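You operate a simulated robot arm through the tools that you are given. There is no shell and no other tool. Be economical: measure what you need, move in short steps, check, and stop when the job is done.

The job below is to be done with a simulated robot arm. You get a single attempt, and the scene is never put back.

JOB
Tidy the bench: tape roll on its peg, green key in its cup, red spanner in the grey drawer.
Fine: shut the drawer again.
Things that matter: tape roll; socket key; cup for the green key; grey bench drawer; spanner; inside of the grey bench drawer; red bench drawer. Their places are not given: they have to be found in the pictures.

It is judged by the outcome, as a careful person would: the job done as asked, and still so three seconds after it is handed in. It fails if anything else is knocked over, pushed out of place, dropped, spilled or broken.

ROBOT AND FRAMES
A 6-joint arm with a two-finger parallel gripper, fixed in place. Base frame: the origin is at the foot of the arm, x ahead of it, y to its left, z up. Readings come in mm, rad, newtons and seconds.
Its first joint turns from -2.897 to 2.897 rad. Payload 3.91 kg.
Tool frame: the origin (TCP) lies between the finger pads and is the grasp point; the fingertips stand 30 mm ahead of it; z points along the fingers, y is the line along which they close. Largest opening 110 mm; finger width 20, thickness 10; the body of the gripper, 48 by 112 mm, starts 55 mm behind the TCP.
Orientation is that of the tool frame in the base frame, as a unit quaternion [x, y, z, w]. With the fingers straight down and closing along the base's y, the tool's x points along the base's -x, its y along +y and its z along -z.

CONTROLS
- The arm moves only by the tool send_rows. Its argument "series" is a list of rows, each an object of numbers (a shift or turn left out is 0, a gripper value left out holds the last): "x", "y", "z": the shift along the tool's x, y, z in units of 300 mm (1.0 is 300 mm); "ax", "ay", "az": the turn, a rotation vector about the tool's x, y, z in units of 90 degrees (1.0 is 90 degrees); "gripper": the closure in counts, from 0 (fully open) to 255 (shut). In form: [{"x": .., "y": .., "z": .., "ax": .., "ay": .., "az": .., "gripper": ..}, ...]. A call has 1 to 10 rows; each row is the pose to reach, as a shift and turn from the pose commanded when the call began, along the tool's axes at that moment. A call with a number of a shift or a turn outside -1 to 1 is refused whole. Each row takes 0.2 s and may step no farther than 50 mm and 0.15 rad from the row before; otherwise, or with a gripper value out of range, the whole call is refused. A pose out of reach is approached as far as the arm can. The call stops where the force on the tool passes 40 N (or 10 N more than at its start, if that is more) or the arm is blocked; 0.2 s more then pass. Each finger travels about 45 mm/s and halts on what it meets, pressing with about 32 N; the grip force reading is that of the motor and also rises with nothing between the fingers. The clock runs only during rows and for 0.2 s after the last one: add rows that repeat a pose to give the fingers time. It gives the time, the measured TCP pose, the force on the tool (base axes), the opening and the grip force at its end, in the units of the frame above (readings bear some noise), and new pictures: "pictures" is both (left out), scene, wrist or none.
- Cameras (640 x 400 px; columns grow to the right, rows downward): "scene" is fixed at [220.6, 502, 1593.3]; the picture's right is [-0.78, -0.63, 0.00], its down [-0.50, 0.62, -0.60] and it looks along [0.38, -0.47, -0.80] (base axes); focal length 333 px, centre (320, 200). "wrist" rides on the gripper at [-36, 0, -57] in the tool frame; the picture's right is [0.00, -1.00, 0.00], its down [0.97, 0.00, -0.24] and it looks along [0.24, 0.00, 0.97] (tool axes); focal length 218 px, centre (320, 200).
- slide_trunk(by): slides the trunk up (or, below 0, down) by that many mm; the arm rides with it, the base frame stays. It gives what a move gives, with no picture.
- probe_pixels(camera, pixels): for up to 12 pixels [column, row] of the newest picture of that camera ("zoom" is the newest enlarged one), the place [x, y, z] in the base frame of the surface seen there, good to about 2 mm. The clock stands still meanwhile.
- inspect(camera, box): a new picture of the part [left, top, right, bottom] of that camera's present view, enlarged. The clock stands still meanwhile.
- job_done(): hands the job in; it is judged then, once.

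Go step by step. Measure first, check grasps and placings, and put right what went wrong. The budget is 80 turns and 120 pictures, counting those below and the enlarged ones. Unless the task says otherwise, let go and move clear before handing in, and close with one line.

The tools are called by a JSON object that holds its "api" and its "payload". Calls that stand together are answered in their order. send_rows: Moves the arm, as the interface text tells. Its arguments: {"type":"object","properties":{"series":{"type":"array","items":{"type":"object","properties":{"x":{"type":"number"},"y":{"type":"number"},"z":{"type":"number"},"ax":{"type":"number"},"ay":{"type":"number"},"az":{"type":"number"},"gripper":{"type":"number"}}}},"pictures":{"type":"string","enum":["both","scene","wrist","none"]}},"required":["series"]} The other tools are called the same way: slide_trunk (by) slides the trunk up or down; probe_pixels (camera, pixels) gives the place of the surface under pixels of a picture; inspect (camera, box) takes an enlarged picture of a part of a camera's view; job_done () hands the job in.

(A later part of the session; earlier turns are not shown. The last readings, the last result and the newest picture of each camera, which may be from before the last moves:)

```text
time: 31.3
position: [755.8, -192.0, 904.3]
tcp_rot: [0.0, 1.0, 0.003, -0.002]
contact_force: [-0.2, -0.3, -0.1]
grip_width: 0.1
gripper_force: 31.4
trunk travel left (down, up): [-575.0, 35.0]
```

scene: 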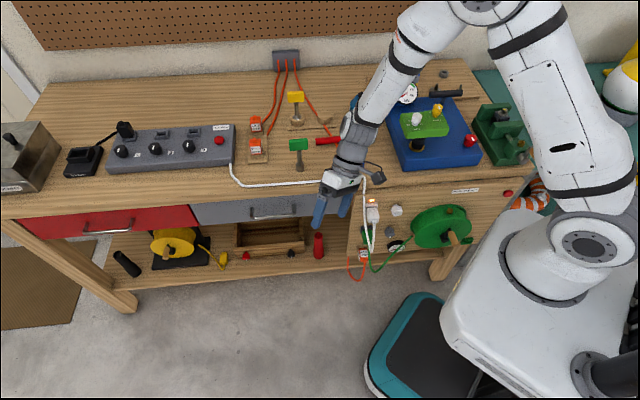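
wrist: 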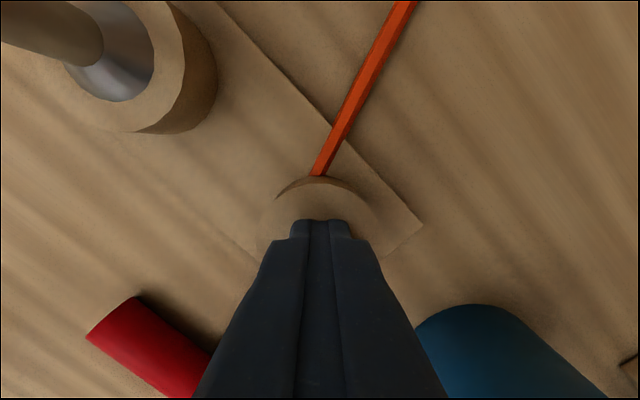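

No contact even with the tips at 874, so the cup has a real hole there despite how it is drawn. I'll rise out and go to view the green key from above.

{"api": "send_rows", "payload": {"series": [{"z": -0.16}, {"z": -0.32}, {"z": -0.48}, {"z": -0.55, "x": 0.06, "y": 0.11}, {"z": -0.55, "x": 0.12, "y": 0.24}, {"z": -0.55, "x": 0.18, "y": 0.37}, {"z": -0.55, "x": 0.24, "y": 0.5, "gripper": 0}, {"z": -0.55, "x": 0.28, "y": 0.63, "gripper": 0}, {"z": -0.55, "x": 0.3, "y": 0.7, "gripper": 0}], "pictures": "wrist"}}

```text
time: 33.3
position: [669.2, 20.8, 1071.8]
tcp_rot: [0.001, 1.0, 0.002, -0.003]
contact_force: [-0.7, -0.1, -0.8]
grip_width: 68.8
gripper_force: 0.0
trunk travel left (down, up): [-575.0, 35.0]
```

wrist: 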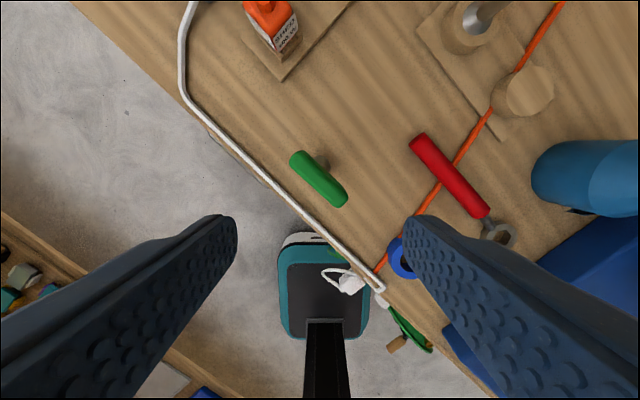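

{"api": "probe_pixels", "payload": {"camera": "wrist", "pixels": [[296, 157], [340, 200], [318, 178], [310, 185], [327, 171], [323, 157], [325, 162], [292, 155], [345, 203], [530, 92], [507, 90], [553, 92]]}}

{"api": "inspect", "payload": {"camera": "wrist", "box": [270, 130, 370, 220]}}

```text
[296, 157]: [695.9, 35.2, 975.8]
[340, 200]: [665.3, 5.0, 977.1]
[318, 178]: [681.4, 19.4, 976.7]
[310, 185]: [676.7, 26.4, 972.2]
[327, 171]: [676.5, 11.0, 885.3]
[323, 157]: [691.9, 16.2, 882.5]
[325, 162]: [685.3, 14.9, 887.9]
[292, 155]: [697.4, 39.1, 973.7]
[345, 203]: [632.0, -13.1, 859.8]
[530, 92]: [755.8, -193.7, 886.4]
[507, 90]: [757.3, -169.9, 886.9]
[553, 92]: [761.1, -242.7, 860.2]
```

```text
4.44 times, centred on (320, 175) of wrist
```

zoom: 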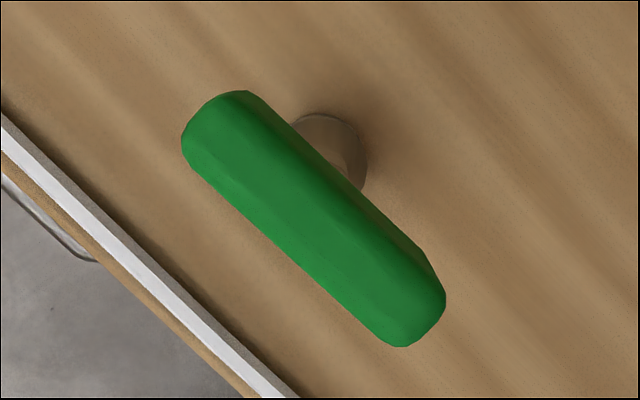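

The head's centre is about (680.5,20), its top is z 977, and its long axis runs at about 45°. I'll turn the tool -45° so the fingers close across the head, and centre over it.

{"api": "send_rows", "payload": {"series": [{"az": -0.09, "gripper": 80}, {"az": -0.18}, {"az": -0.27}, {"az": -0.36}, {"az": -0.45, "x": -0.02}, {"az": -0.5, "x": -0.038, "y": -0.003}, {"az": -0.5, "x": -0.038, "y": -0.003, "z": 0.1}], "pictures": "wrist"}}

```text
time: 34.9
position: [680.3, 16.6, 1040.6]
tcp_rot: [-0.384, 0.923, 0.003, -0.002]
contact_force: [0.2, 0.0, 0.5]
grip_width: 75.5
gripper_force: 0.1
trunk travel left (down, up): [-575.0, 35.0]
```

wrist: 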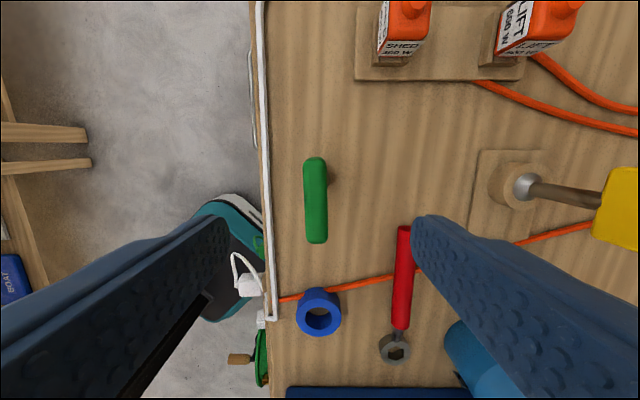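

The head is aligned at (316,200). I'll make a small y correction, descend to z≈960 and close on it.

{"api": "send_rows", "payload": {"series": [{"x": -0.0085, "y": 0.0075, "z": 0.12}, {"x": -0.0085, "y": 0.0075, "z": 0.22}, {"x": -0.0085, "y": 0.0075, "z": 0.265}], "pictures": "wrist"}}

```text
time: 35.7
position: [678.5, 20.3, 961.3]
tcp_rot: [-0.383, 0.924, 0.004, -0.002]
contact_force: [0.3, -0.3, 0.0]
grip_width: 75.6
gripper_force: 0.1
trunk travel left (down, up): [-575.0, 35.0]
```

wrist: 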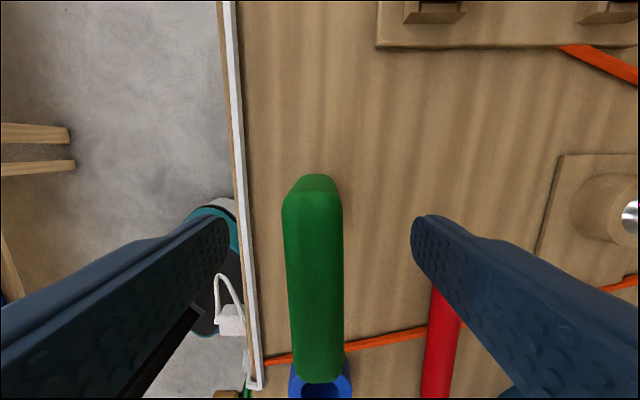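

{"api": "send_rows", "payload": {"series": [{"y": 0.004, "gripper": 255}, {"y": 0.004, "gripper": 255}, {"y": 0.004, "gripper": 255}, {"y": 0.004, "gripper": 255}, {"y": 0.004, "gripper": 255}], "pictures": "none"}}

{"api": "send_rows", "payload": {"series": [{"z": -0.03}, {"z": -0.1}, {"z": -0.2}], "pictures": "both"}}

{"api": "inspect", "payload": {"camera": "scene", "box": [260, 80, 360, 180]}}

```text
time: 36.9
position: [678.0, 21.2, 962.1]
tcp_rot: [-0.383, 0.924, 0.004, -0.001]
contact_force: [0.9, 0.5, 1.8]
grip_width: 13.4
gripper_force: 31.9
trunk travel left (down, up): [-575.0, 35.0]
```

```text
time: 37.7
position: [678.4, 20.8, 1022.1]
tcp_rot: [-0.383, 0.924, 0.004, -0.002]
contact_force: [-0.2, 0.9, -0.4]
grip_width: 13.9
gripper_force: 32.2
trunk travel left (down, up): [-575.0, 35.0]
```

scene: 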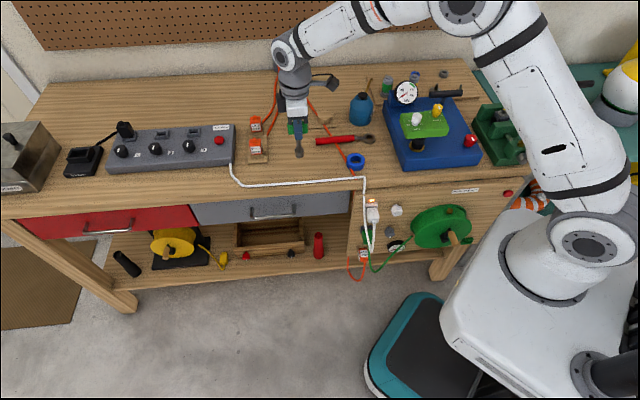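
wrist: 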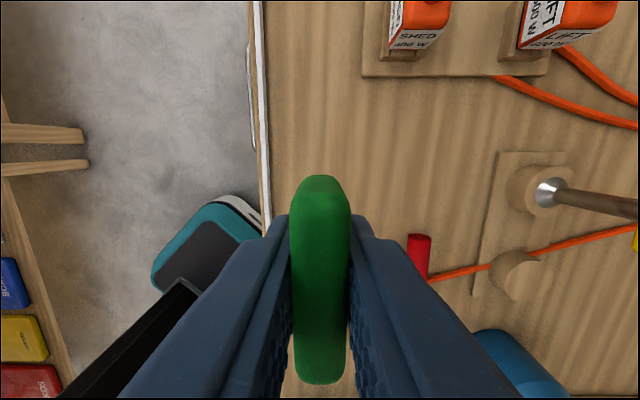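

```text
4.00 times, centred on (310, 130) of scene
```

zoom: 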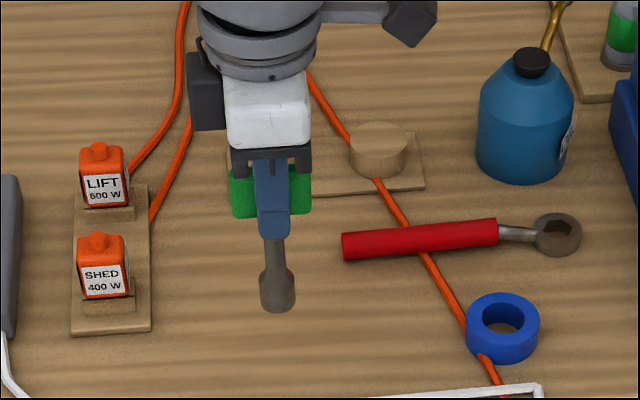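

The key is held with its socket hanging at zoom (278,290). I'll measure where the socket sits relative to the TCP.

{"api": "probe_pixels", "payload": {"camera": "zoom", "pixels": [[278, 290], [270, 290], [286, 290], [262, 290], [293, 290], [278, 300], [275, 255], [279, 255], [273, 245], [282, 245]]}}

{"api": "inspect", "payload": {"camera": "scene", "box": [284, 115, 316, 165]}}

```text
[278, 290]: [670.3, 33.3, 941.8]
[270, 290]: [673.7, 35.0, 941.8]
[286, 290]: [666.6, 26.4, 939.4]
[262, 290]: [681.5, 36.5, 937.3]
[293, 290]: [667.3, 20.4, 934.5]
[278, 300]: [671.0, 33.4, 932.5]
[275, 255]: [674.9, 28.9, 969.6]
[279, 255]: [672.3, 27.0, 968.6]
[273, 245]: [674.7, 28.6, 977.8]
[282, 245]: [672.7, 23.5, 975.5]
```

```text
8.00 times, centred on (300, 140) of scene
```

zoom: 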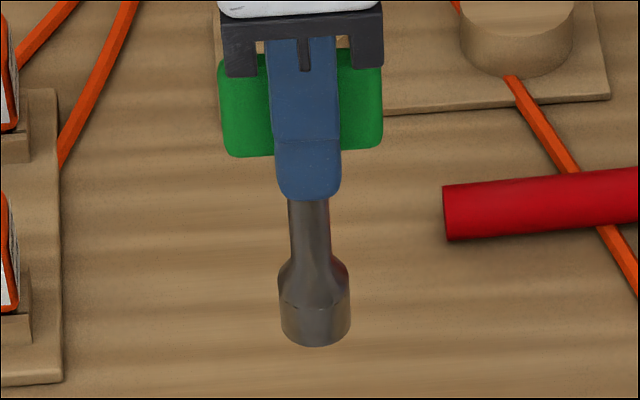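

The socket axis fits at about (679,24), close to the TCP. I'll measure the cup rim with the same camera so that any bias cancels.

{"api": "inspect", "payload": {"camera": "scene", "box": [308, 103, 340, 127]}}

{"api": "probe_pixels", "payload": {"camera": "zoom", "pixels": [[320, 200], [300, 260], [270, 255], [340, 265], [240, 235], [380, 250], [420, 230], [240, 270], [270, 290], [300, 300], [340, 300], [390, 280]]}}

```text
16.00 times, centred on (324, 115) of scene
```

zoom: 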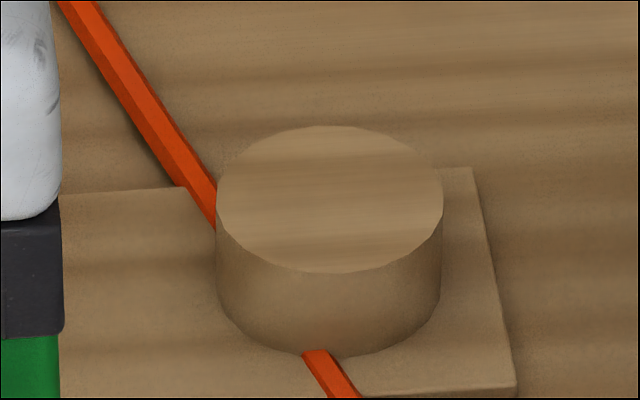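

```text
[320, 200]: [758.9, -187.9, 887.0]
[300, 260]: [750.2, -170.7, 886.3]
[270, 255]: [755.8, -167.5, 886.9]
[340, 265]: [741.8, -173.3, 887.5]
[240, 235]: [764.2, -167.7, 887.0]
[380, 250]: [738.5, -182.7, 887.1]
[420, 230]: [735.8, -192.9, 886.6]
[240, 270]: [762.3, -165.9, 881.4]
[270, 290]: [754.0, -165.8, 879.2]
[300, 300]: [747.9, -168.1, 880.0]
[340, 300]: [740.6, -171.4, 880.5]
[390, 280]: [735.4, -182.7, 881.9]
```

By both cameras, the shift from socket to cup is about (78,-213). I'll carry the key over the cup at this height.

{"api": "send_rows", "payload": {"series": [{"x": 0.0635, "y": -0.137, "z": -0.02}, {"x": 0.127, "y": -0.274, "z": -0.02}, {"x": 0.1906, "y": -0.4115, "z": -0.02}, {"x": 0.254, "y": -0.549, "z": -0.02}, {"x": 0.3176, "y": -0.6858, "z": -0.02}, {"x": 0.3176, "y": -0.6858, "z": -0.02}], "pictures": "scene"}}

{"api": "inspect", "payload": {"camera": "scene", "box": [290, 75, 354, 130]}}

```text
time: 39.1
position: [756.5, -192.3, 1025.9]
tcp_rot: [-0.383, 0.924, 0.004, -0.002]
contact_force: [-0.2, -0.5, -1.4]
grip_width: 13.5
gripper_force: 32.4
trunk travel left (down, up): [-575.0, 35.0]
```

scene: 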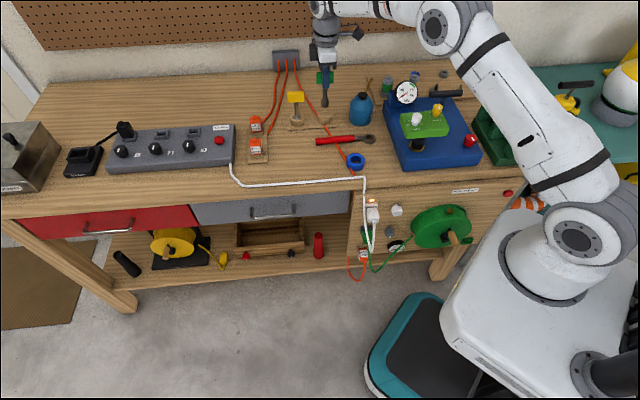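

```text
7.27 times, centred on (322, 102) of scene
```

zoom: 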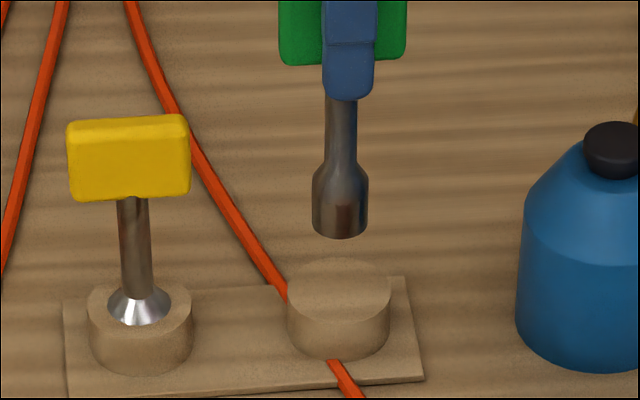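

The key hangs over the cup. I'll lower it to just past the rim and check the force.

{"api": "send_rows", "payload": {"series": [{"z": 0.06}, {"z": 0.1}, {"z": 0.12}, {"z": 0.13}, {"z": 0.14}, {"z": 0.15}], "pictures": "none"}}

```text
time: 40.5
position: [756.4, -191.3, 982.0]
tcp_rot: [-0.383, 0.924, 0.003, -0.002]
contact_force: [-0.5, 0.5, -1.1]
grip_width: 13.4
gripper_force: 32.0
trunk travel left (down, up): [-575.0, 35.0]
```

The bottom is now about 7 mm below the rim with no force, so it is entering. I'll continue down to the floor.

{"api": "send_rows", "payload": {"series": [{"z": 0.012}, {"z": 0.024}, {"z": 0.036}, {"z": 0.046}, {"z": 0.052}, {"z": 0.056}], "pictures": "scene"}}

{"api": "inspect", "payload": {"camera": "scene", "box": [290, 75, 354, 130]}}

```text
time: 41.9
position: [755.4, -191.2, 967.4]
tcp_rot: [-0.382, 0.924, 0.002, 0.0]
contact_force: [-1.5, -1.3, 14.6]
grip_width: 13.4
gripper_force: 32.2
trunk travel left (down, up): [-575.0, 35.0]
```

scene: 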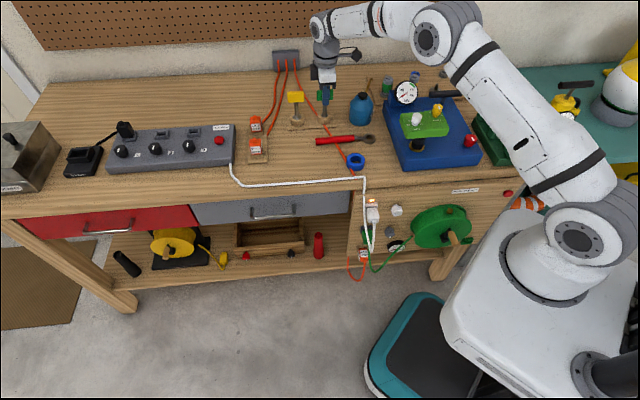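

```text
7.27 times, centred on (322, 102) of scene
```

zoom: 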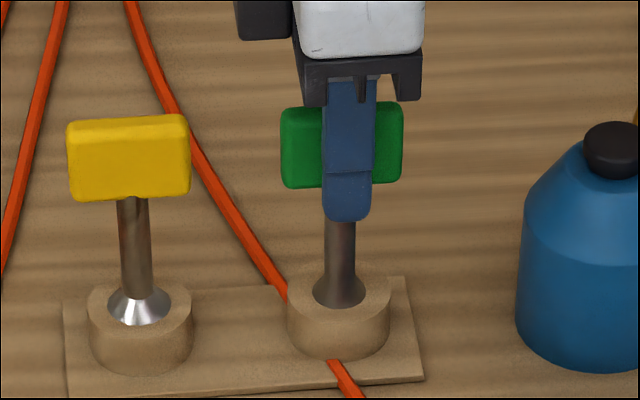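

The key is seated just like the yellow one, shoulder at the rim and 14.6 N at the floor. I'll open and rise clear.

{"api": "send_rows", "payload": {"series": [{"z": -0.004, "gripper": 110}, {"z": -0.004, "gripper": 110}, {"z": -0.004, "gripper": 110}, {"z": -0.12}, {"z": -0.26}], "pictures": "both"}}

{"api": "inspect", "payload": {"camera": "scene", "box": [280, 80, 384, 175]}}

```text
time: 43.1
position: [755.1, -189.4, 1042.1]
tcp_rot: [-0.383, 0.924, 0.003, -0.001]
contact_force: [0.0, 0.2, 0.4]
grip_width: 62.9
gripper_force: 0.1
trunk travel left (down, up): [-575.0, 35.0]
```

scene: 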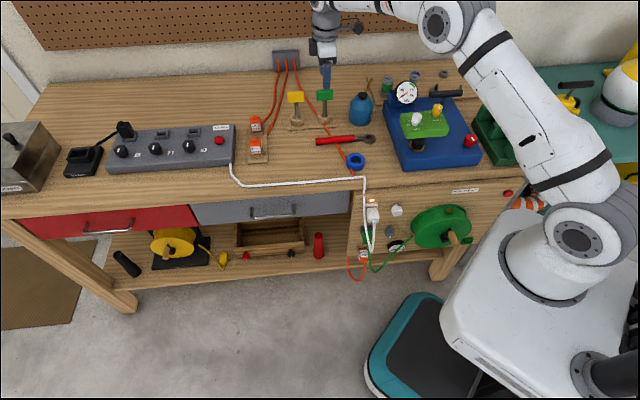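
wrist: 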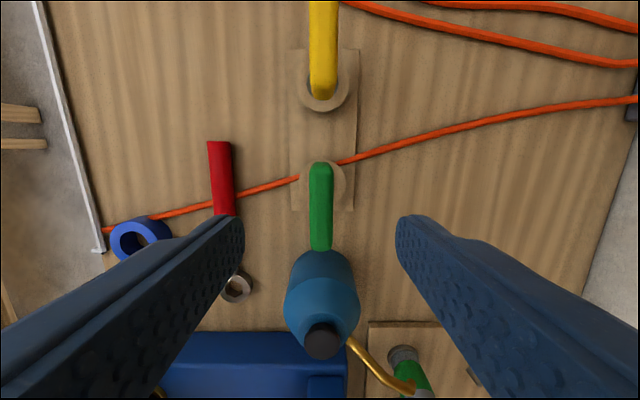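

```text
4.21 times, centred on (332, 128) of scene
```

zoom: 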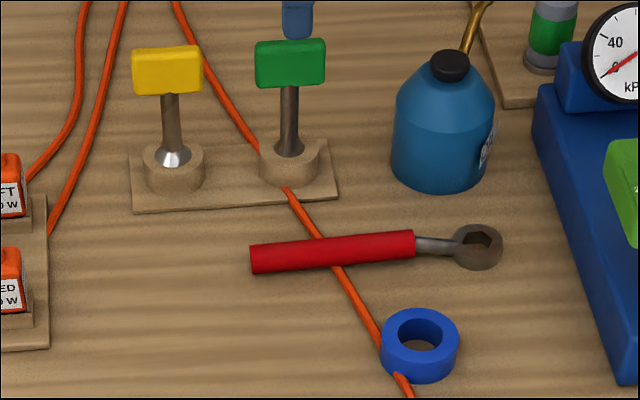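

The green key stands in its cup. Now I'll look at the peg board with the tool aligned to the bench.

{"api": "send_rows", "payload": {"series": [{"x": 0.148, "y": -0.057, "z": -0.03}, {"x": 0.295, "y": -0.114, "z": -0.06}, {"x": 0.443, "y": -0.171, "z": -0.06}, {"x": 0.59, "y": -0.228, "z": -0.06}, {"x": 0.738, "y": -0.286, "z": -0.06}, {"x": 0.88, "y": -0.34, "z": -0.06}], "pictures": "wrist"}}

{"api": "inspect", "payload": {"camera": "wrist", "box": [200, 40, 480, 260]}}

```text
time: 44.5
position: [641.2, -453.1, 1057.6]
tcp_rot: [-0.383, 0.924, 0.003, -0.002]
contact_force: [0.1, 0.3, 0.5]
grip_width: 62.3
gripper_force: 0.1
trunk travel left (down, up): [-575.0, 35.0]
```

wrist: 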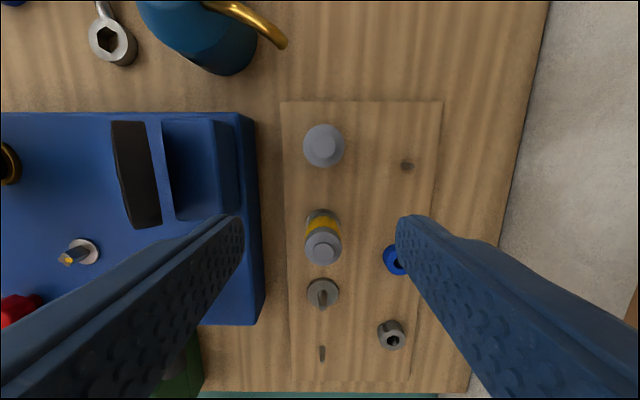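

```text
1.82 times, centred on (340, 150) of wrist
```

zoom: 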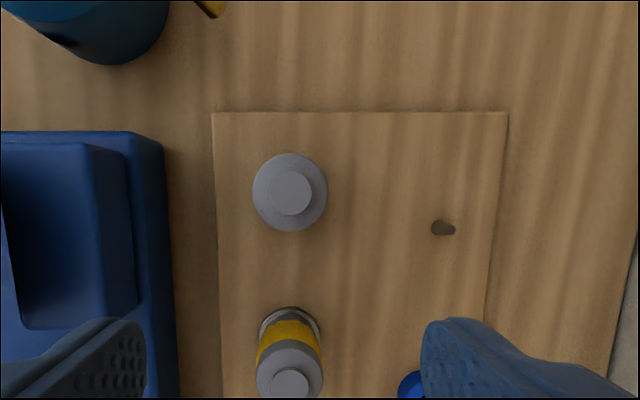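

The board holds two cans, a flange peg, thin pegs and small rings, which look like kit parts. I'll look more closely at the pin on the blue base (78,252) and measure it, along with the peg thickness.

{"api": "inspect", "payload": {"camera": "wrist", "box": [0, 110, 220, 330]}}

{"api": "inspect", "payload": {"camera": "wrist", "box": [280, 250, 430, 390]}}

{"api": "probe_pixels", "payload": {"camera": "wrist", "pixels": [[78, 252], [65, 257], [90, 260], [323, 145], [323, 225], [406, 166], [322, 353], [323, 293], [309, 293], [338, 293], [8, 163], [393, 262]]}}

{"api": "inspect", "payload": {"camera": "scene", "box": [380, 70, 500, 180]}}

```text
1.82 times, centred on (110, 220) of wrist
```

zoom: 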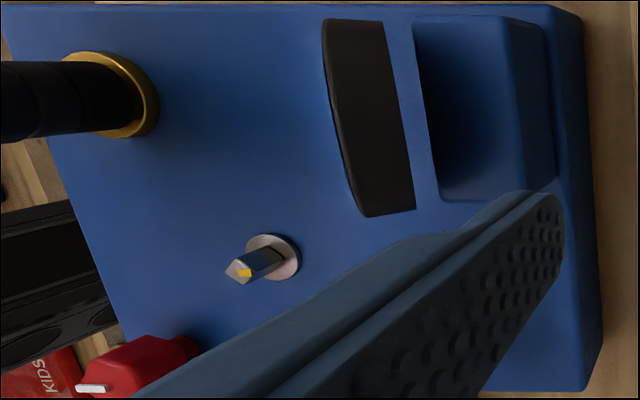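

```text
2.86 times, centred on (355, 320) of wrist
```

zoom: 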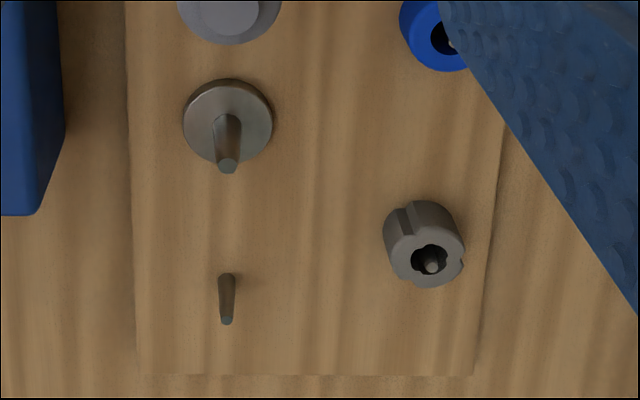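

```text
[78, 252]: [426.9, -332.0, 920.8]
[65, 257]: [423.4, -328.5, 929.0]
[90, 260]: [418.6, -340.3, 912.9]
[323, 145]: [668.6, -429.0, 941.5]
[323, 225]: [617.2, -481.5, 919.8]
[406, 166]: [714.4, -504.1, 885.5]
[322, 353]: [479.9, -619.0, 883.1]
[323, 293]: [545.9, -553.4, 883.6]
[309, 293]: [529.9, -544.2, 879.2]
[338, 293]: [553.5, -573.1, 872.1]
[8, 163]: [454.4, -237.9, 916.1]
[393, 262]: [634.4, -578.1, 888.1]
```

```text
3.64 times, centred on (440, 125) of scene
```

zoom: 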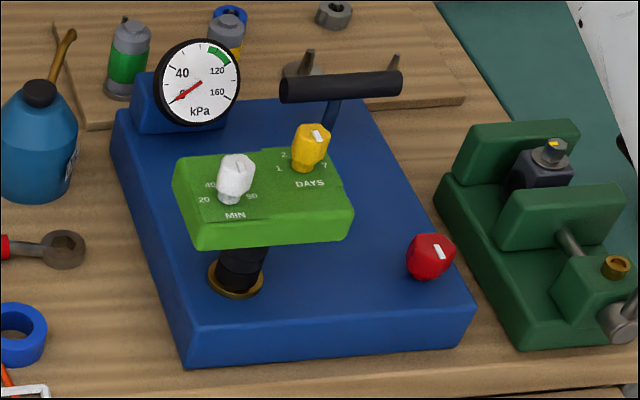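

No clear tape peg yet. I'll scan the parts of the scene I haven't enlarged: the wall pegboard, the bench's right-hand part and the front panel.

{"api": "inspect", "payload": {"camera": "scene", "box": [20, 0, 330, 110]}}

{"api": "inspect", "payload": {"camera": "scene", "box": [300, 0, 480, 100]}}

{"api": "inspect", "payload": {"camera": "scene", "box": [340, 145, 520, 260]}}

```text
2.06 times, centred on (175, 55) of scene
```

zoom: 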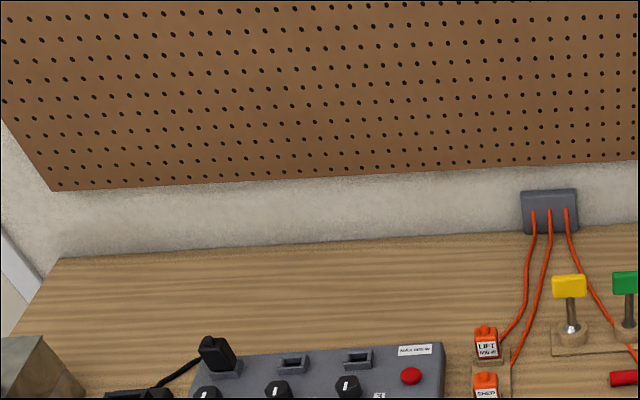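

```text
3.56 times, centred on (390, 50) of scene
```

zoom: 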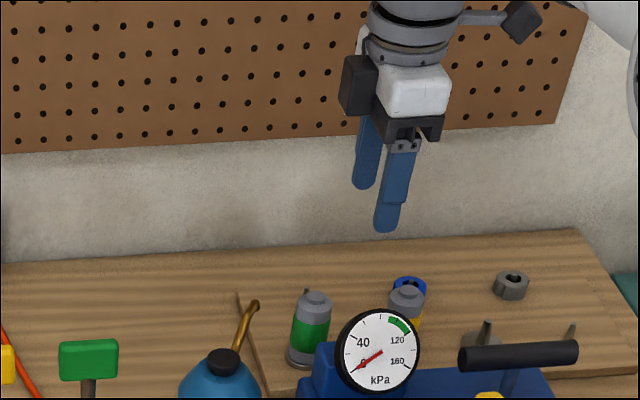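

```text
3.48 times, centred on (430, 202) of scene
```

zoom: 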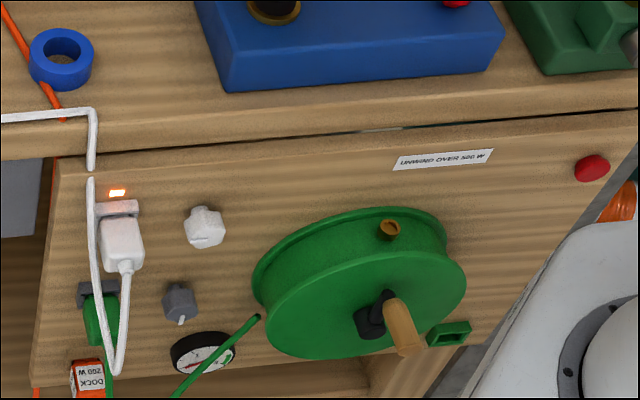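

Nothing on the wall or the front panel looks like a peg. I'll take one high view over the right part of the bench and the green table.

{"api": "send_rows", "payload": {"series": [{"x": 0.1, "y": 0.06, "z": -0.1}, {"x": 0.2, "y": 0.12, "z": -0.2}, {"x": 0.3, "y": 0.18, "z": -0.3}, {"x": 0.4, "y": 0.24, "z": -0.4}], "pictures": "wrist"}}

```text
time: 45.5
position: [505.1, -485.8, 1180.4]
tcp_rot: [-0.383, 0.924, 0.004, -0.002]
contact_force: [0.1, -1.3, 0.1]
grip_width: 62.5
gripper_force: 0.0
trunk travel left (down, up): [-575.0, 35.0]
```

wrist: 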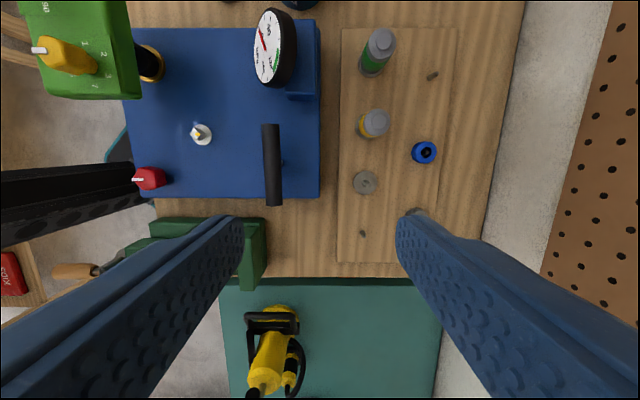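

No other peg exists, so the choice is among the pegs on that board. I'll measure the tape roll's bore and rim closely first.

{"api": "send_rows", "payload": {"series": [{"x": -0.13, "y": 0.1, "z": 0.0}, {"x": -0.26, "y": 0.2}, {"x": -0.39, "y": 0.3}, {"x": -0.52, "y": 0.4}, {"x": -0.65, "y": 0.5}, {"x": -0.78, "y": 0.6, "z": 0.03}, {"x": -0.9, "y": 0.7, "z": 0.08}, {"x": -0.99, "y": 0.78, "z": 0.16}], "pictures": "none"}}

{"api": "send_rows", "payload": {"series": [{"z": 0.14, "x": -0.03}, {"z": 0.28, "x": -0.06}, {"z": 0.42, "x": -0.06}], "pictures": "wrist"}}

```text
time: 47.3
position: [553.0, -108.6, 1134.1]
tcp_rot: [-0.382, 0.924, 0.002, -0.001]
contact_force: [0.3, 0.8, 0.0]
grip_width: 62.8
gripper_force: 0.0
trunk travel left (down, up): [-575.0, 35.0]
```

```text
time: 48.1
position: [565.4, -97.8, 1007.4]
tcp_rot: [-0.383, 0.924, 0.004, -0.001]
contact_force: [0.3, -0.2, -0.1]
grip_width: 62.6
gripper_force: 0.1
trunk travel left (down, up): [-575.0, 35.0]
```

wrist: 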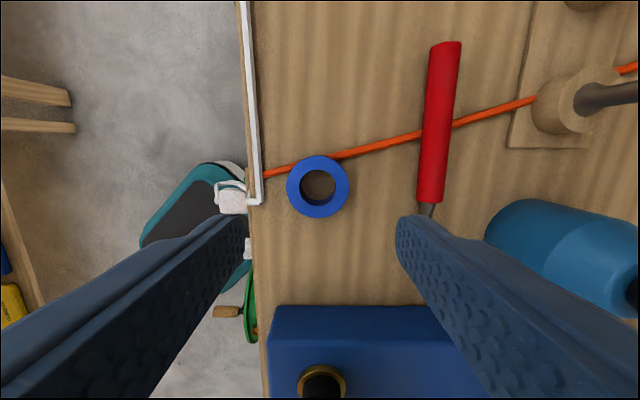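

{"api": "inspect", "payload": {"camera": "wrist", "box": [278, 147, 358, 227]}}

{"api": "probe_pixels", "payload": {"camera": "wrist", "pixels": [[293, 187], [343, 187], [318, 162], [318, 211], [303, 187], [333, 187], [318, 172], [318, 201], [318, 187], [289, 187], [347, 187], [330, 155]]}}

```text
5.00 times, centred on (318, 187) of wrist
```

zoom: 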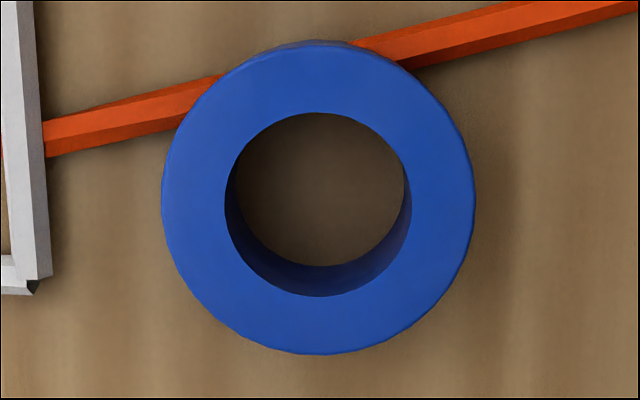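

```text
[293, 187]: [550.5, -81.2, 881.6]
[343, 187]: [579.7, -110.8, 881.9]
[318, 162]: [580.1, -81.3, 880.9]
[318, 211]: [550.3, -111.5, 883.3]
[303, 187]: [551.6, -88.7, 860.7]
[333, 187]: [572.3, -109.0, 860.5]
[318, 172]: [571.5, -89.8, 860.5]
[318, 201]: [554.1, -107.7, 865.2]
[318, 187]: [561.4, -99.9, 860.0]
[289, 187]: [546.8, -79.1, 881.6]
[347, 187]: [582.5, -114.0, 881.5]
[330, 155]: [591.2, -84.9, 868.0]
```

Tape roll: centre (565,-96), outside 52 mm, bore 31 mm, top z 882. I'll go back for a close, low view of the pegs, after checking obstacle heights.

{"api": "probe_pixels", "payload": {"camera": "scene", "pixels": [[405, 82], [395, 90], [417, 92], [430, 93], [460, 91], [388, 75], [371, 85], [364, 95], [415, 115], [438, 108], [404, 97], [445, 95]]}}

{"api": "send_rows", "payload": {"series": [{"z": -0.16}, {"x": 0.12, "y": -0.09, "z": -0.2}, {"x": 0.24, "y": -0.18, "z": -0.2}, {"x": 0.36, "y": -0.27, "z": -0.2}, {"x": 0.48, "y": -0.36, "z": -0.2}, {"x": 0.6, "y": -0.46, "z": -0.2}, {"x": 0.7, "y": -0.57, "z": -0.2}, {"x": 0.76, "y": -0.7, "z": -0.2}, {"x": 0.76, "y": -0.85, "z": -0.2}], "pictures": "wrist"}}

```text
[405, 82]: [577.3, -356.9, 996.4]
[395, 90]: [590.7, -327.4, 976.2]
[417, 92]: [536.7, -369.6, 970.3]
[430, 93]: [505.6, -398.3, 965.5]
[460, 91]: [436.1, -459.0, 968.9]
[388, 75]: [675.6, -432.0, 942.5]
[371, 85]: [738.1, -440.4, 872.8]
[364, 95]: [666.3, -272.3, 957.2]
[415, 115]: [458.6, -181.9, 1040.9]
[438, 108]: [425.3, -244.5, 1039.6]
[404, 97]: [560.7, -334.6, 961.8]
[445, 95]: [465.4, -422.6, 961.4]
```

```text
time: 50.1
position: [581.7, -438.6, 1064.9]
tcp_rot: [-0.383, 0.924, 0.004, -0.001]
contact_force: [0.1, 0.2, 0.4]
grip_width: 62.5
gripper_force: 0.0
trunk travel left (down, up): [-575.0, 35.0]
```

wrist: 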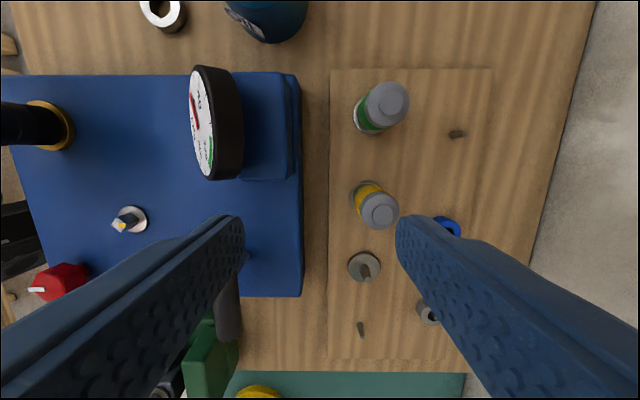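

The gauge top is z≈996 and the timer box about 1040, so I'll stay behind them. I'll close the fingers and move lower over the pegs.

{"api": "send_rows", "payload": {"series": [{"x": 0.07, "y": -0.1, "gripper": 255}, {"x": 0.14, "y": -0.187}, {"x": 0.18, "y": -0.187, "z": 0.09}, {"x": 0.18, "y": -0.187, "z": 0.19}], "pictures": "wrist"}}

{"api": "inspect", "payload": {"camera": "wrist", "box": [180, 60, 500, 300]}}

```text
time: 51.1
position: [582.6, -515.5, 1008.9]
tcp_rot: [-0.383, 0.924, 0.003, -0.001]
contact_force: [0.9, 0.1, 0.3]
grip_width: 0.3
gripper_force: 25.1
trunk travel left (down, up): [-575.0, 35.0]
```

wrist: 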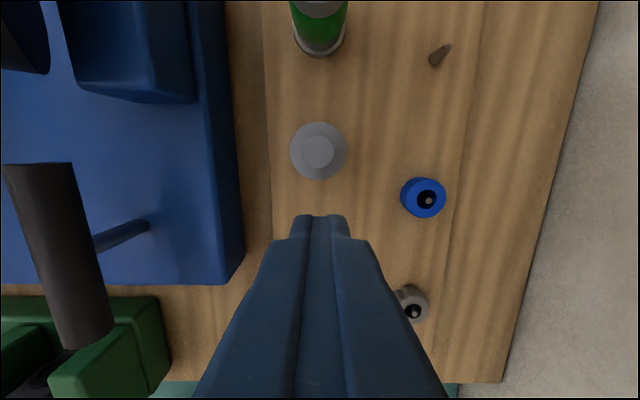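

```text
1.67 times, centred on (340, 180) of wrist
```

zoom: 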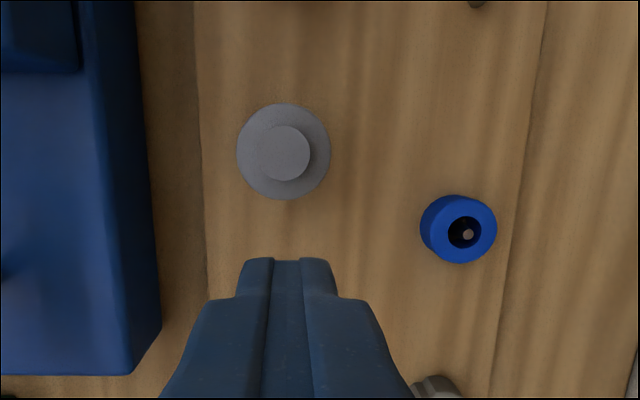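

{"api": "probe_pixels", "payload": {"camera": "wrist", "pixels": [[318, 152], [300, 152], [336, 152], [320, 53], [298, 40], [342, 40], [428, 198], [447, 45], [434, 62], [268, 60], [480, 60], [272, 235]]}}

{"api": "send_rows", "payload": {"series": [{"x": -0.1, "y": 0.0, "z": -0.05}, {"x": -0.2, "y": 0.0, "z": -0.05}, {"x": -0.28, "y": 0.0, "z": -0.05}, {"x": -0.28, "ay": 0.09, "z": -0.05}, {"x": -0.28, "ay": 0.18, "z": -0.05}, {"x": -0.28, "ay": 0.27, "z": -0.05}], "pictures": "wrist"}}

{"api": "inspect", "payload": {"camera": "wrist", "box": [200, 100, 480, 300]}}

```text
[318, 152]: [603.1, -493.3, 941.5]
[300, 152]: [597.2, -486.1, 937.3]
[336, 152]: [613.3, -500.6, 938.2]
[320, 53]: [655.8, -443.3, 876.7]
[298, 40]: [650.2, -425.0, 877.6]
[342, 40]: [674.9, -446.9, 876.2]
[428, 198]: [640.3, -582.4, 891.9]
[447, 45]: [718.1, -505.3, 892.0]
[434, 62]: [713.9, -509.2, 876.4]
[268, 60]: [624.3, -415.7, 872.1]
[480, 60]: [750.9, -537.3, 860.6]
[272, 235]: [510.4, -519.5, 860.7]
```

```text
time: 52.5
position: [643.6, -455.6, 1022.8]
tcp_rot: [-0.375, 0.903, -0.078, -0.196]
contact_force: [0.0, -0.5, -0.9]
grip_width: 0.0
gripper_force: 31.6
trunk travel left (down, up): [-575.0, 35.0]
```

wrist: 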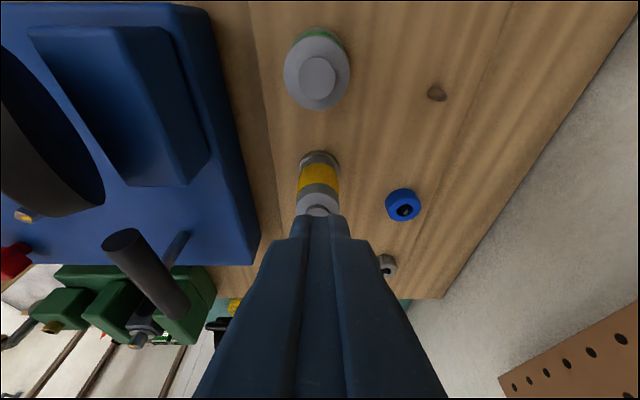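

```text
2.00 times, centred on (340, 200) of wrist
```

zoom: 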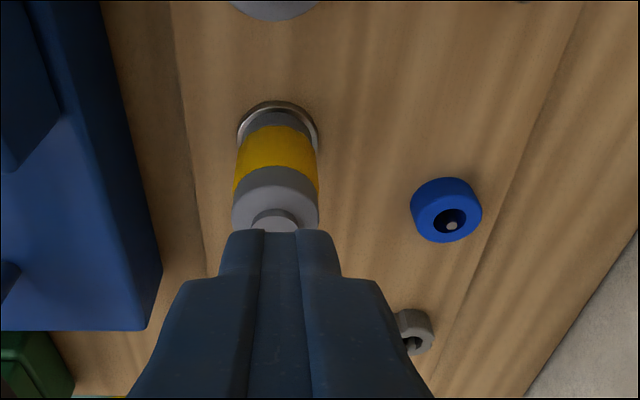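

The pegs alone don't settle it. I'll re-inspect the green cup now that the key is in it, since its top looked capped before and the peg may be similarly disguised.

{"api": "send_rows", "payload": {"series": [{"ay": -0.09}, {"ay": -0.18}, {"ay": -0.27}, {"ay": -0.27, "x": 0.0, "z": -0.1}], "pictures": "scene"}}

{"api": "inspect", "payload": {"camera": "scene", "box": [284, 85, 340, 130]}}

{"api": "inspect", "payload": {"camera": "scene", "box": [400, 65, 464, 105]}}

```text
time: 53.5
position: [653.0, -445.3, 1051.5]
tcp_rot: [-0.384, 0.923, 0.003, -0.002]
contact_force: [-0.4, -0.3, -0.5]
grip_width: 0.0
gripper_force: 31.9
trunk travel left (down, up): [-575.0, 35.0]
```

scene: 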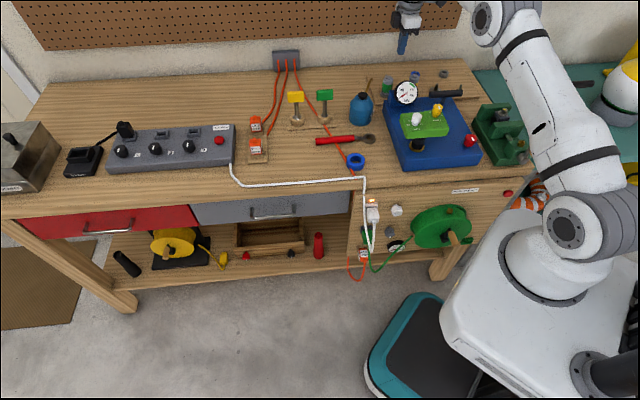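

```text
8.89 times, centred on (312, 108) of scene
```

zoom: 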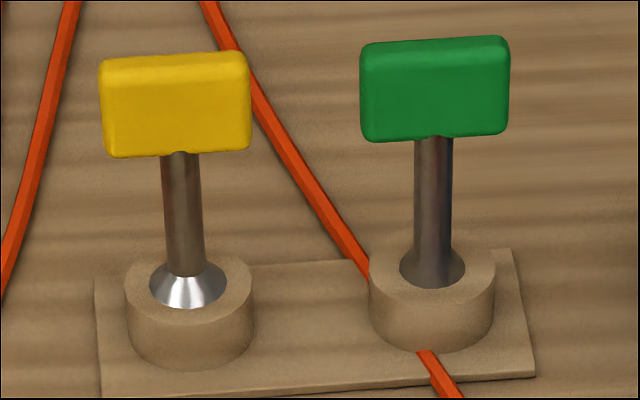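

```text
10.00 times, centred on (432, 85) of scene
```

zoom: 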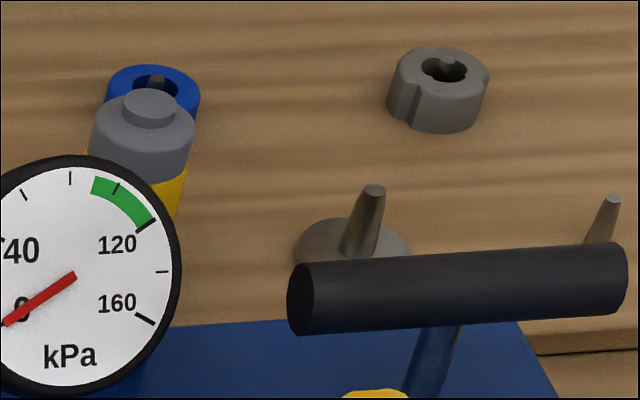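

The cup now shows a plain ring, so the hole was simply drawn closed while empty. I'll leave the peg decision for later and do the drawer first; it may also show more. I'll fly to the front of the grey drawer.

{"api": "send_rows", "payload": {"series": [{"x": -0.1, "y": 0.12, "z": -0.06}, {"x": -0.2, "y": 0.24, "z": -0.1}, {"x": -0.3, "y": 0.36, "z": -0.1}, {"x": -0.4, "y": 0.48, "z": -0.1}, {"x": -0.5, "y": 0.6, "z": -0.1}, {"x": -0.6, "y": 0.72, "z": -0.1}, {"x": -0.7, "y": 0.84, "z": -0.1}, {"x": -0.79, "y": 0.95, "z": -0.1}], "pictures": "none"}}

{"api": "probe_pixels", "payload": {"camera": "scene", "pixels": [[252, 207], [252, 217], [260, 218], [275, 216], [290, 214], [296, 212], [294, 206], [256, 218], [280, 216], [272, 196], [300, 193], [225, 200]]}}

{"api": "inspect", "payload": {"camera": "scene", "box": [236, 190, 310, 230]}}

```text
refused: row 1 steps farther than a row can; nothing moved
```

```text
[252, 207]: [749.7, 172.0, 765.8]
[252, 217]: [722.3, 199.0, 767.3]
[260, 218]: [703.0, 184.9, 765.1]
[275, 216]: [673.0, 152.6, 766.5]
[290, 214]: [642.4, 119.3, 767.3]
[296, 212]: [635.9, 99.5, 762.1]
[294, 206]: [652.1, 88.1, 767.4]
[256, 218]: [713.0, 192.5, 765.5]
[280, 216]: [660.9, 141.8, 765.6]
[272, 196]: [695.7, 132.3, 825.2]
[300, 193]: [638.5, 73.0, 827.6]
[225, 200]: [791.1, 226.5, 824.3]
```

```text
8.65 times, centred on (273, 210) of scene
```

zoom: 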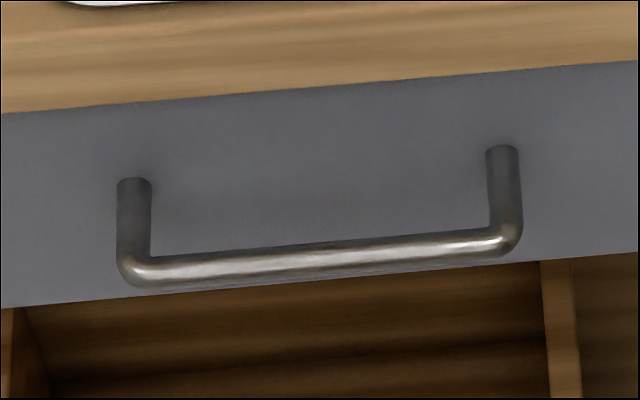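

The handle bar lies at s≈-371 (outward axis), z≈762, centred near (678,153). I'll redo the transit with slightly smaller steps.

{"api": "send_rows", "payload": {"series": [{"x": -0.08, "y": 0.1, "z": -0.07}, {"x": -0.18, "y": 0.21, "z": -0.1}, {"x": -0.28, "y": 0.33, "z": -0.1}, {"x": -0.38, "y": 0.45, "z": -0.1}, {"x": -0.48, "y": 0.57, "z": -0.1}, {"x": -0.58, "y": 0.69, "z": -0.1}, {"x": -0.68, "y": 0.81, "z": -0.1}, {"x": -0.78, "y": 0.93, "z": -0.1}], "pictures": "none"}}

```text
time: 55.3
position: [620.2, -82.5, 1084.2]
tcp_rot: [-0.383, 0.924, 0.002, -0.001]
contact_force: [-0.4, 0.3, -0.1]
grip_width: 0.0
gripper_force: 31.8
trunk travel left (down, up): [-575.0, 35.0]
```

{"api": "send_rows", "payload": {"series": [{"x": -0.0986, "y": 0.1269}, {"x": -0.197, "y": 0.2537}, {"x": -0.2957, "y": 0.3806}, {"x": -0.394, "y": 0.5074}, {"x": -0.493, "y": 0.634}, {"x": -0.5914, "y": 0.761}, {"x": -0.69, "y": 0.888}, {"x": -0.69, "y": 0.888, "z": 0.16}, {"x": -0.69, "y": 0.888, "z": 0.32}, {"x": -0.69, "y": 0.888, "z": 0.48}], "pictures": "none"}}

{"api": "send_rows", "payload": {"series": [{"ax": 0.09, "gripper": 140}, {"ax": 0.18}, {"ax": 0.27}, {"ax": 0.36}, {"ax": 0.45}, {"ax": 0.54}, {"ax": 0.62}, {"ax": 0.7}], "pictures": "both"}}

```text
time: 57.5
position: [576.1, 250.7, 939.9]
tcp_rot: [-0.383, 0.924, 0.003, -0.001]
contact_force: [0.9, -0.6, 0.2]
grip_width: 0.0
gripper_force: 31.8
trunk travel left (down, up): [-575.0, 35.0]
```

```text
time: 59.3
position: [577.5, 250.0, 939.5]
tcp_rot: [-0.327, 0.789, -0.481, 0.199]
contact_force: [0.0, -0.5, 0.2]
grip_width: 49.6
gripper_force: 0.1
trunk travel left (down, up): [-575.0, 35.0]
```

scene: 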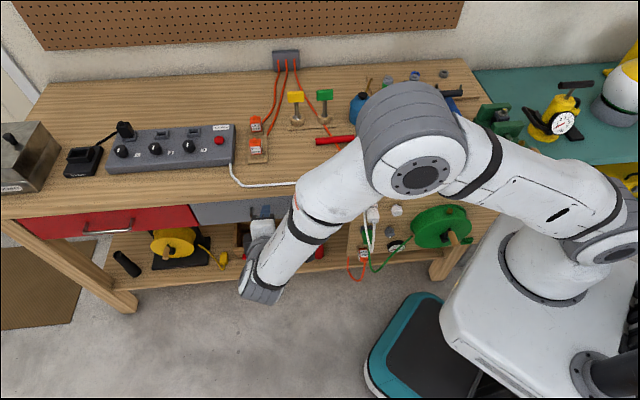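
wrist: 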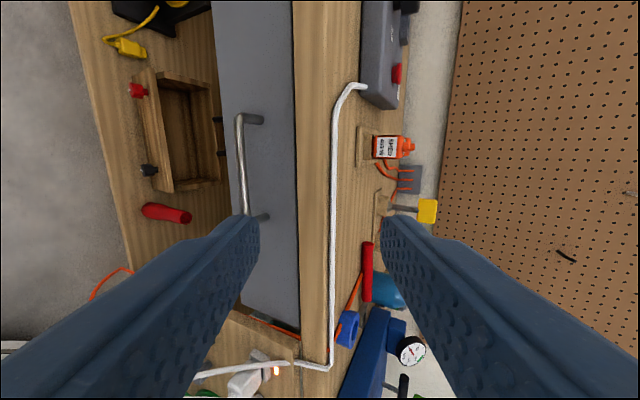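

Tilted 63° toward the drawer, with the handle in view at (243,165). I'll go to a pre-grasp about 75 mm off the bar with the fingers 30 mm open.

{"api": "send_rows", "payload": {"series": [{"x": -0.003, "y": 0.08, "z": 0.11, "gripper": 185}, {"x": -0.005, "y": 0.16, "z": 0.22}, {"x": -0.008, "y": 0.24, "z": 0.33}, {"x": -0.01, "y": 0.315, "z": 0.438}], "pictures": "wrist"}}

```text
time: 60.3
position: [632.4, 197.9, 796.7]
tcp_rot: [-0.328, 0.789, -0.48, 0.2]
contact_force: [-0.1, 0.5, -0.8]
grip_width: 30.4
gripper_force: 0.1
trunk travel left (down, up): [-575.0, 35.0]
```

wrist: 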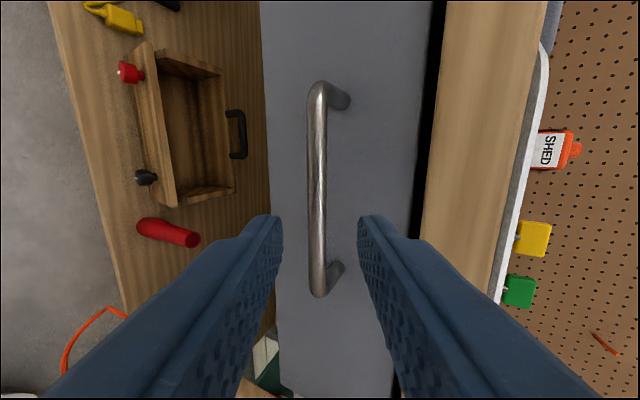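

The bar at column 317 lies midway between the fingers. I'll advance 61 mm along the tool axis and close.

{"api": "send_rows", "payload": {"series": [{"z": 0.07}, {"z": 0.14}, {"z": 0.18}, {"z": 0.203}, {"z": 0.203, "gripper": 255}, {"z": 0.203, "gripper": 255}, {"z": 0.203, "gripper": 255}], "pictures": "wrist"}}

```text
time: 61.9
position: [667.9, 163.3, 768.5]
tcp_rot: [-0.328, 0.789, -0.48, 0.2]
contact_force: [-1.6, 1.3, -4.3]
grip_width: 11.9
gripper_force: 44.7
trunk travel left (down, up): [-575.0, 35.0]
```

wrist: 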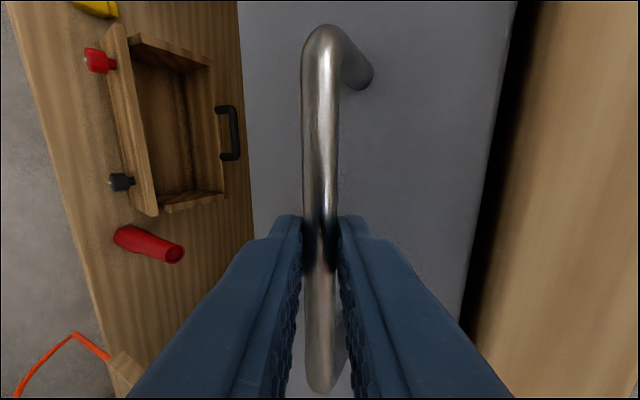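

The bar is gripped at 11.9 mm. I'll pull straight outward, about 200 mm in gentle steps.

{"api": "send_rows", "payload": {"series": [{"y": 0.0229, "z": -0.0445}, {"y": 0.0611, "z": -0.1185}, {"y": 0.0992, "z": -0.1926}, {"y": 0.1374, "z": -0.2667}, {"y": 0.1756, "z": -0.3408}, {"y": 0.2137, "z": -0.4149}, {"y": 0.2519, "z": -0.489}, {"y": 0.2901, "z": -0.563}, {"y": 0.3053, "z": -0.5927}], "pictures": "both"}}

```text
time: 63.9
position: [527.5, 303.6, 769.3]
tcp_rot: [-0.328, 0.79, -0.48, 0.197]
contact_force: [-4.8, -6.5, -17.0]
grip_width: 11.9
gripper_force: 45.1
trunk travel left (down, up): [-575.0, 35.0]
```

scene: 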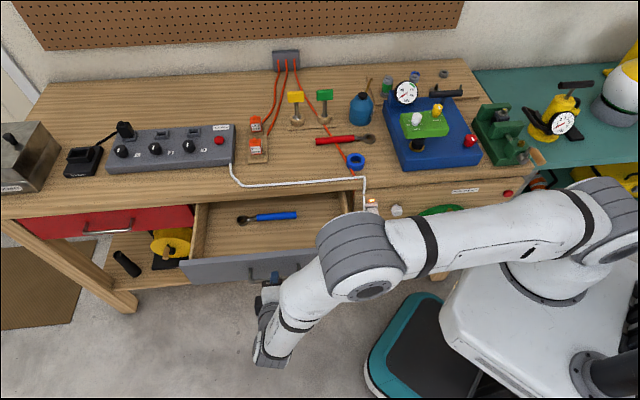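
wrist: 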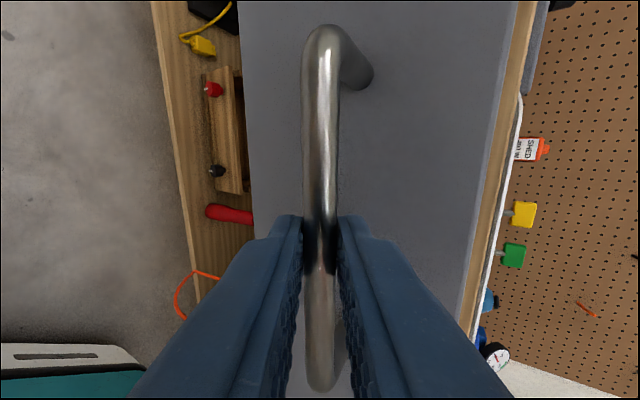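

The drawer is open about 200 mm; a blue spanner lies inside at (270,216) and there is free space to its right. I'll release, back off along the tool axis and measure the interior.

{"api": "send_rows", "payload": {"series": [{"gripper": 180}, {"gripper": 180}, {"gripper": 180}, {"z": -0.1}, {"z": -0.22}, {"z": -0.3}], "pictures": "none"}}

{"api": "probe_pixels", "payload": {"camera": "scene", "pixels": [[243, 220], [292, 214], [310, 215], [330, 210], [300, 235], [250, 240], [220, 240], [205, 230], [318, 240], [345, 203], [270, 262], [300, 200]]}}

{"api": "inspect", "payload": {"camera": "scene", "box": [170, 170, 370, 290]}}

```text
time: 65.3
position: [469.2, 362.7, 811.1]
tcp_rot: [-0.327, 0.789, -0.48, 0.199]
contact_force: [0.2, -0.2, -0.7]
grip_width: 32.4
gripper_force: 0.1
trunk travel left (down, up): [-575.0, 35.0]
```

```text
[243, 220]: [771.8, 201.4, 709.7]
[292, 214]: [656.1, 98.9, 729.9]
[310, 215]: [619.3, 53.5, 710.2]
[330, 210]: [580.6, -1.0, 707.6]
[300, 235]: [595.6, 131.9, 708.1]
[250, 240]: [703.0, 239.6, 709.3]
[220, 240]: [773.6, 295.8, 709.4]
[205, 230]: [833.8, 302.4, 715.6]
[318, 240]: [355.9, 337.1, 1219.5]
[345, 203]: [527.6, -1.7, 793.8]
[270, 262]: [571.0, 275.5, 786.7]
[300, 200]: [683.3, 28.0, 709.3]
```

```text
3.20 times, centred on (270, 230) of scene
```

zoom: 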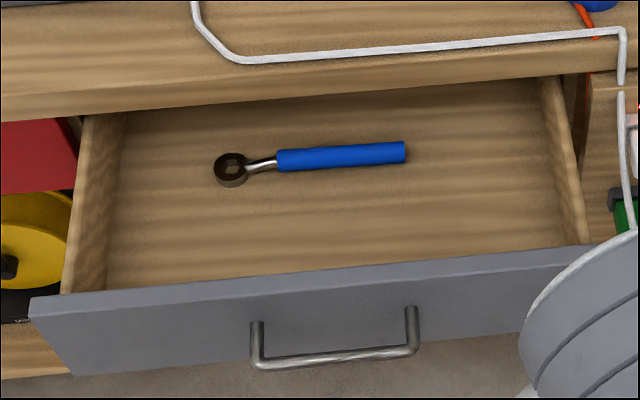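

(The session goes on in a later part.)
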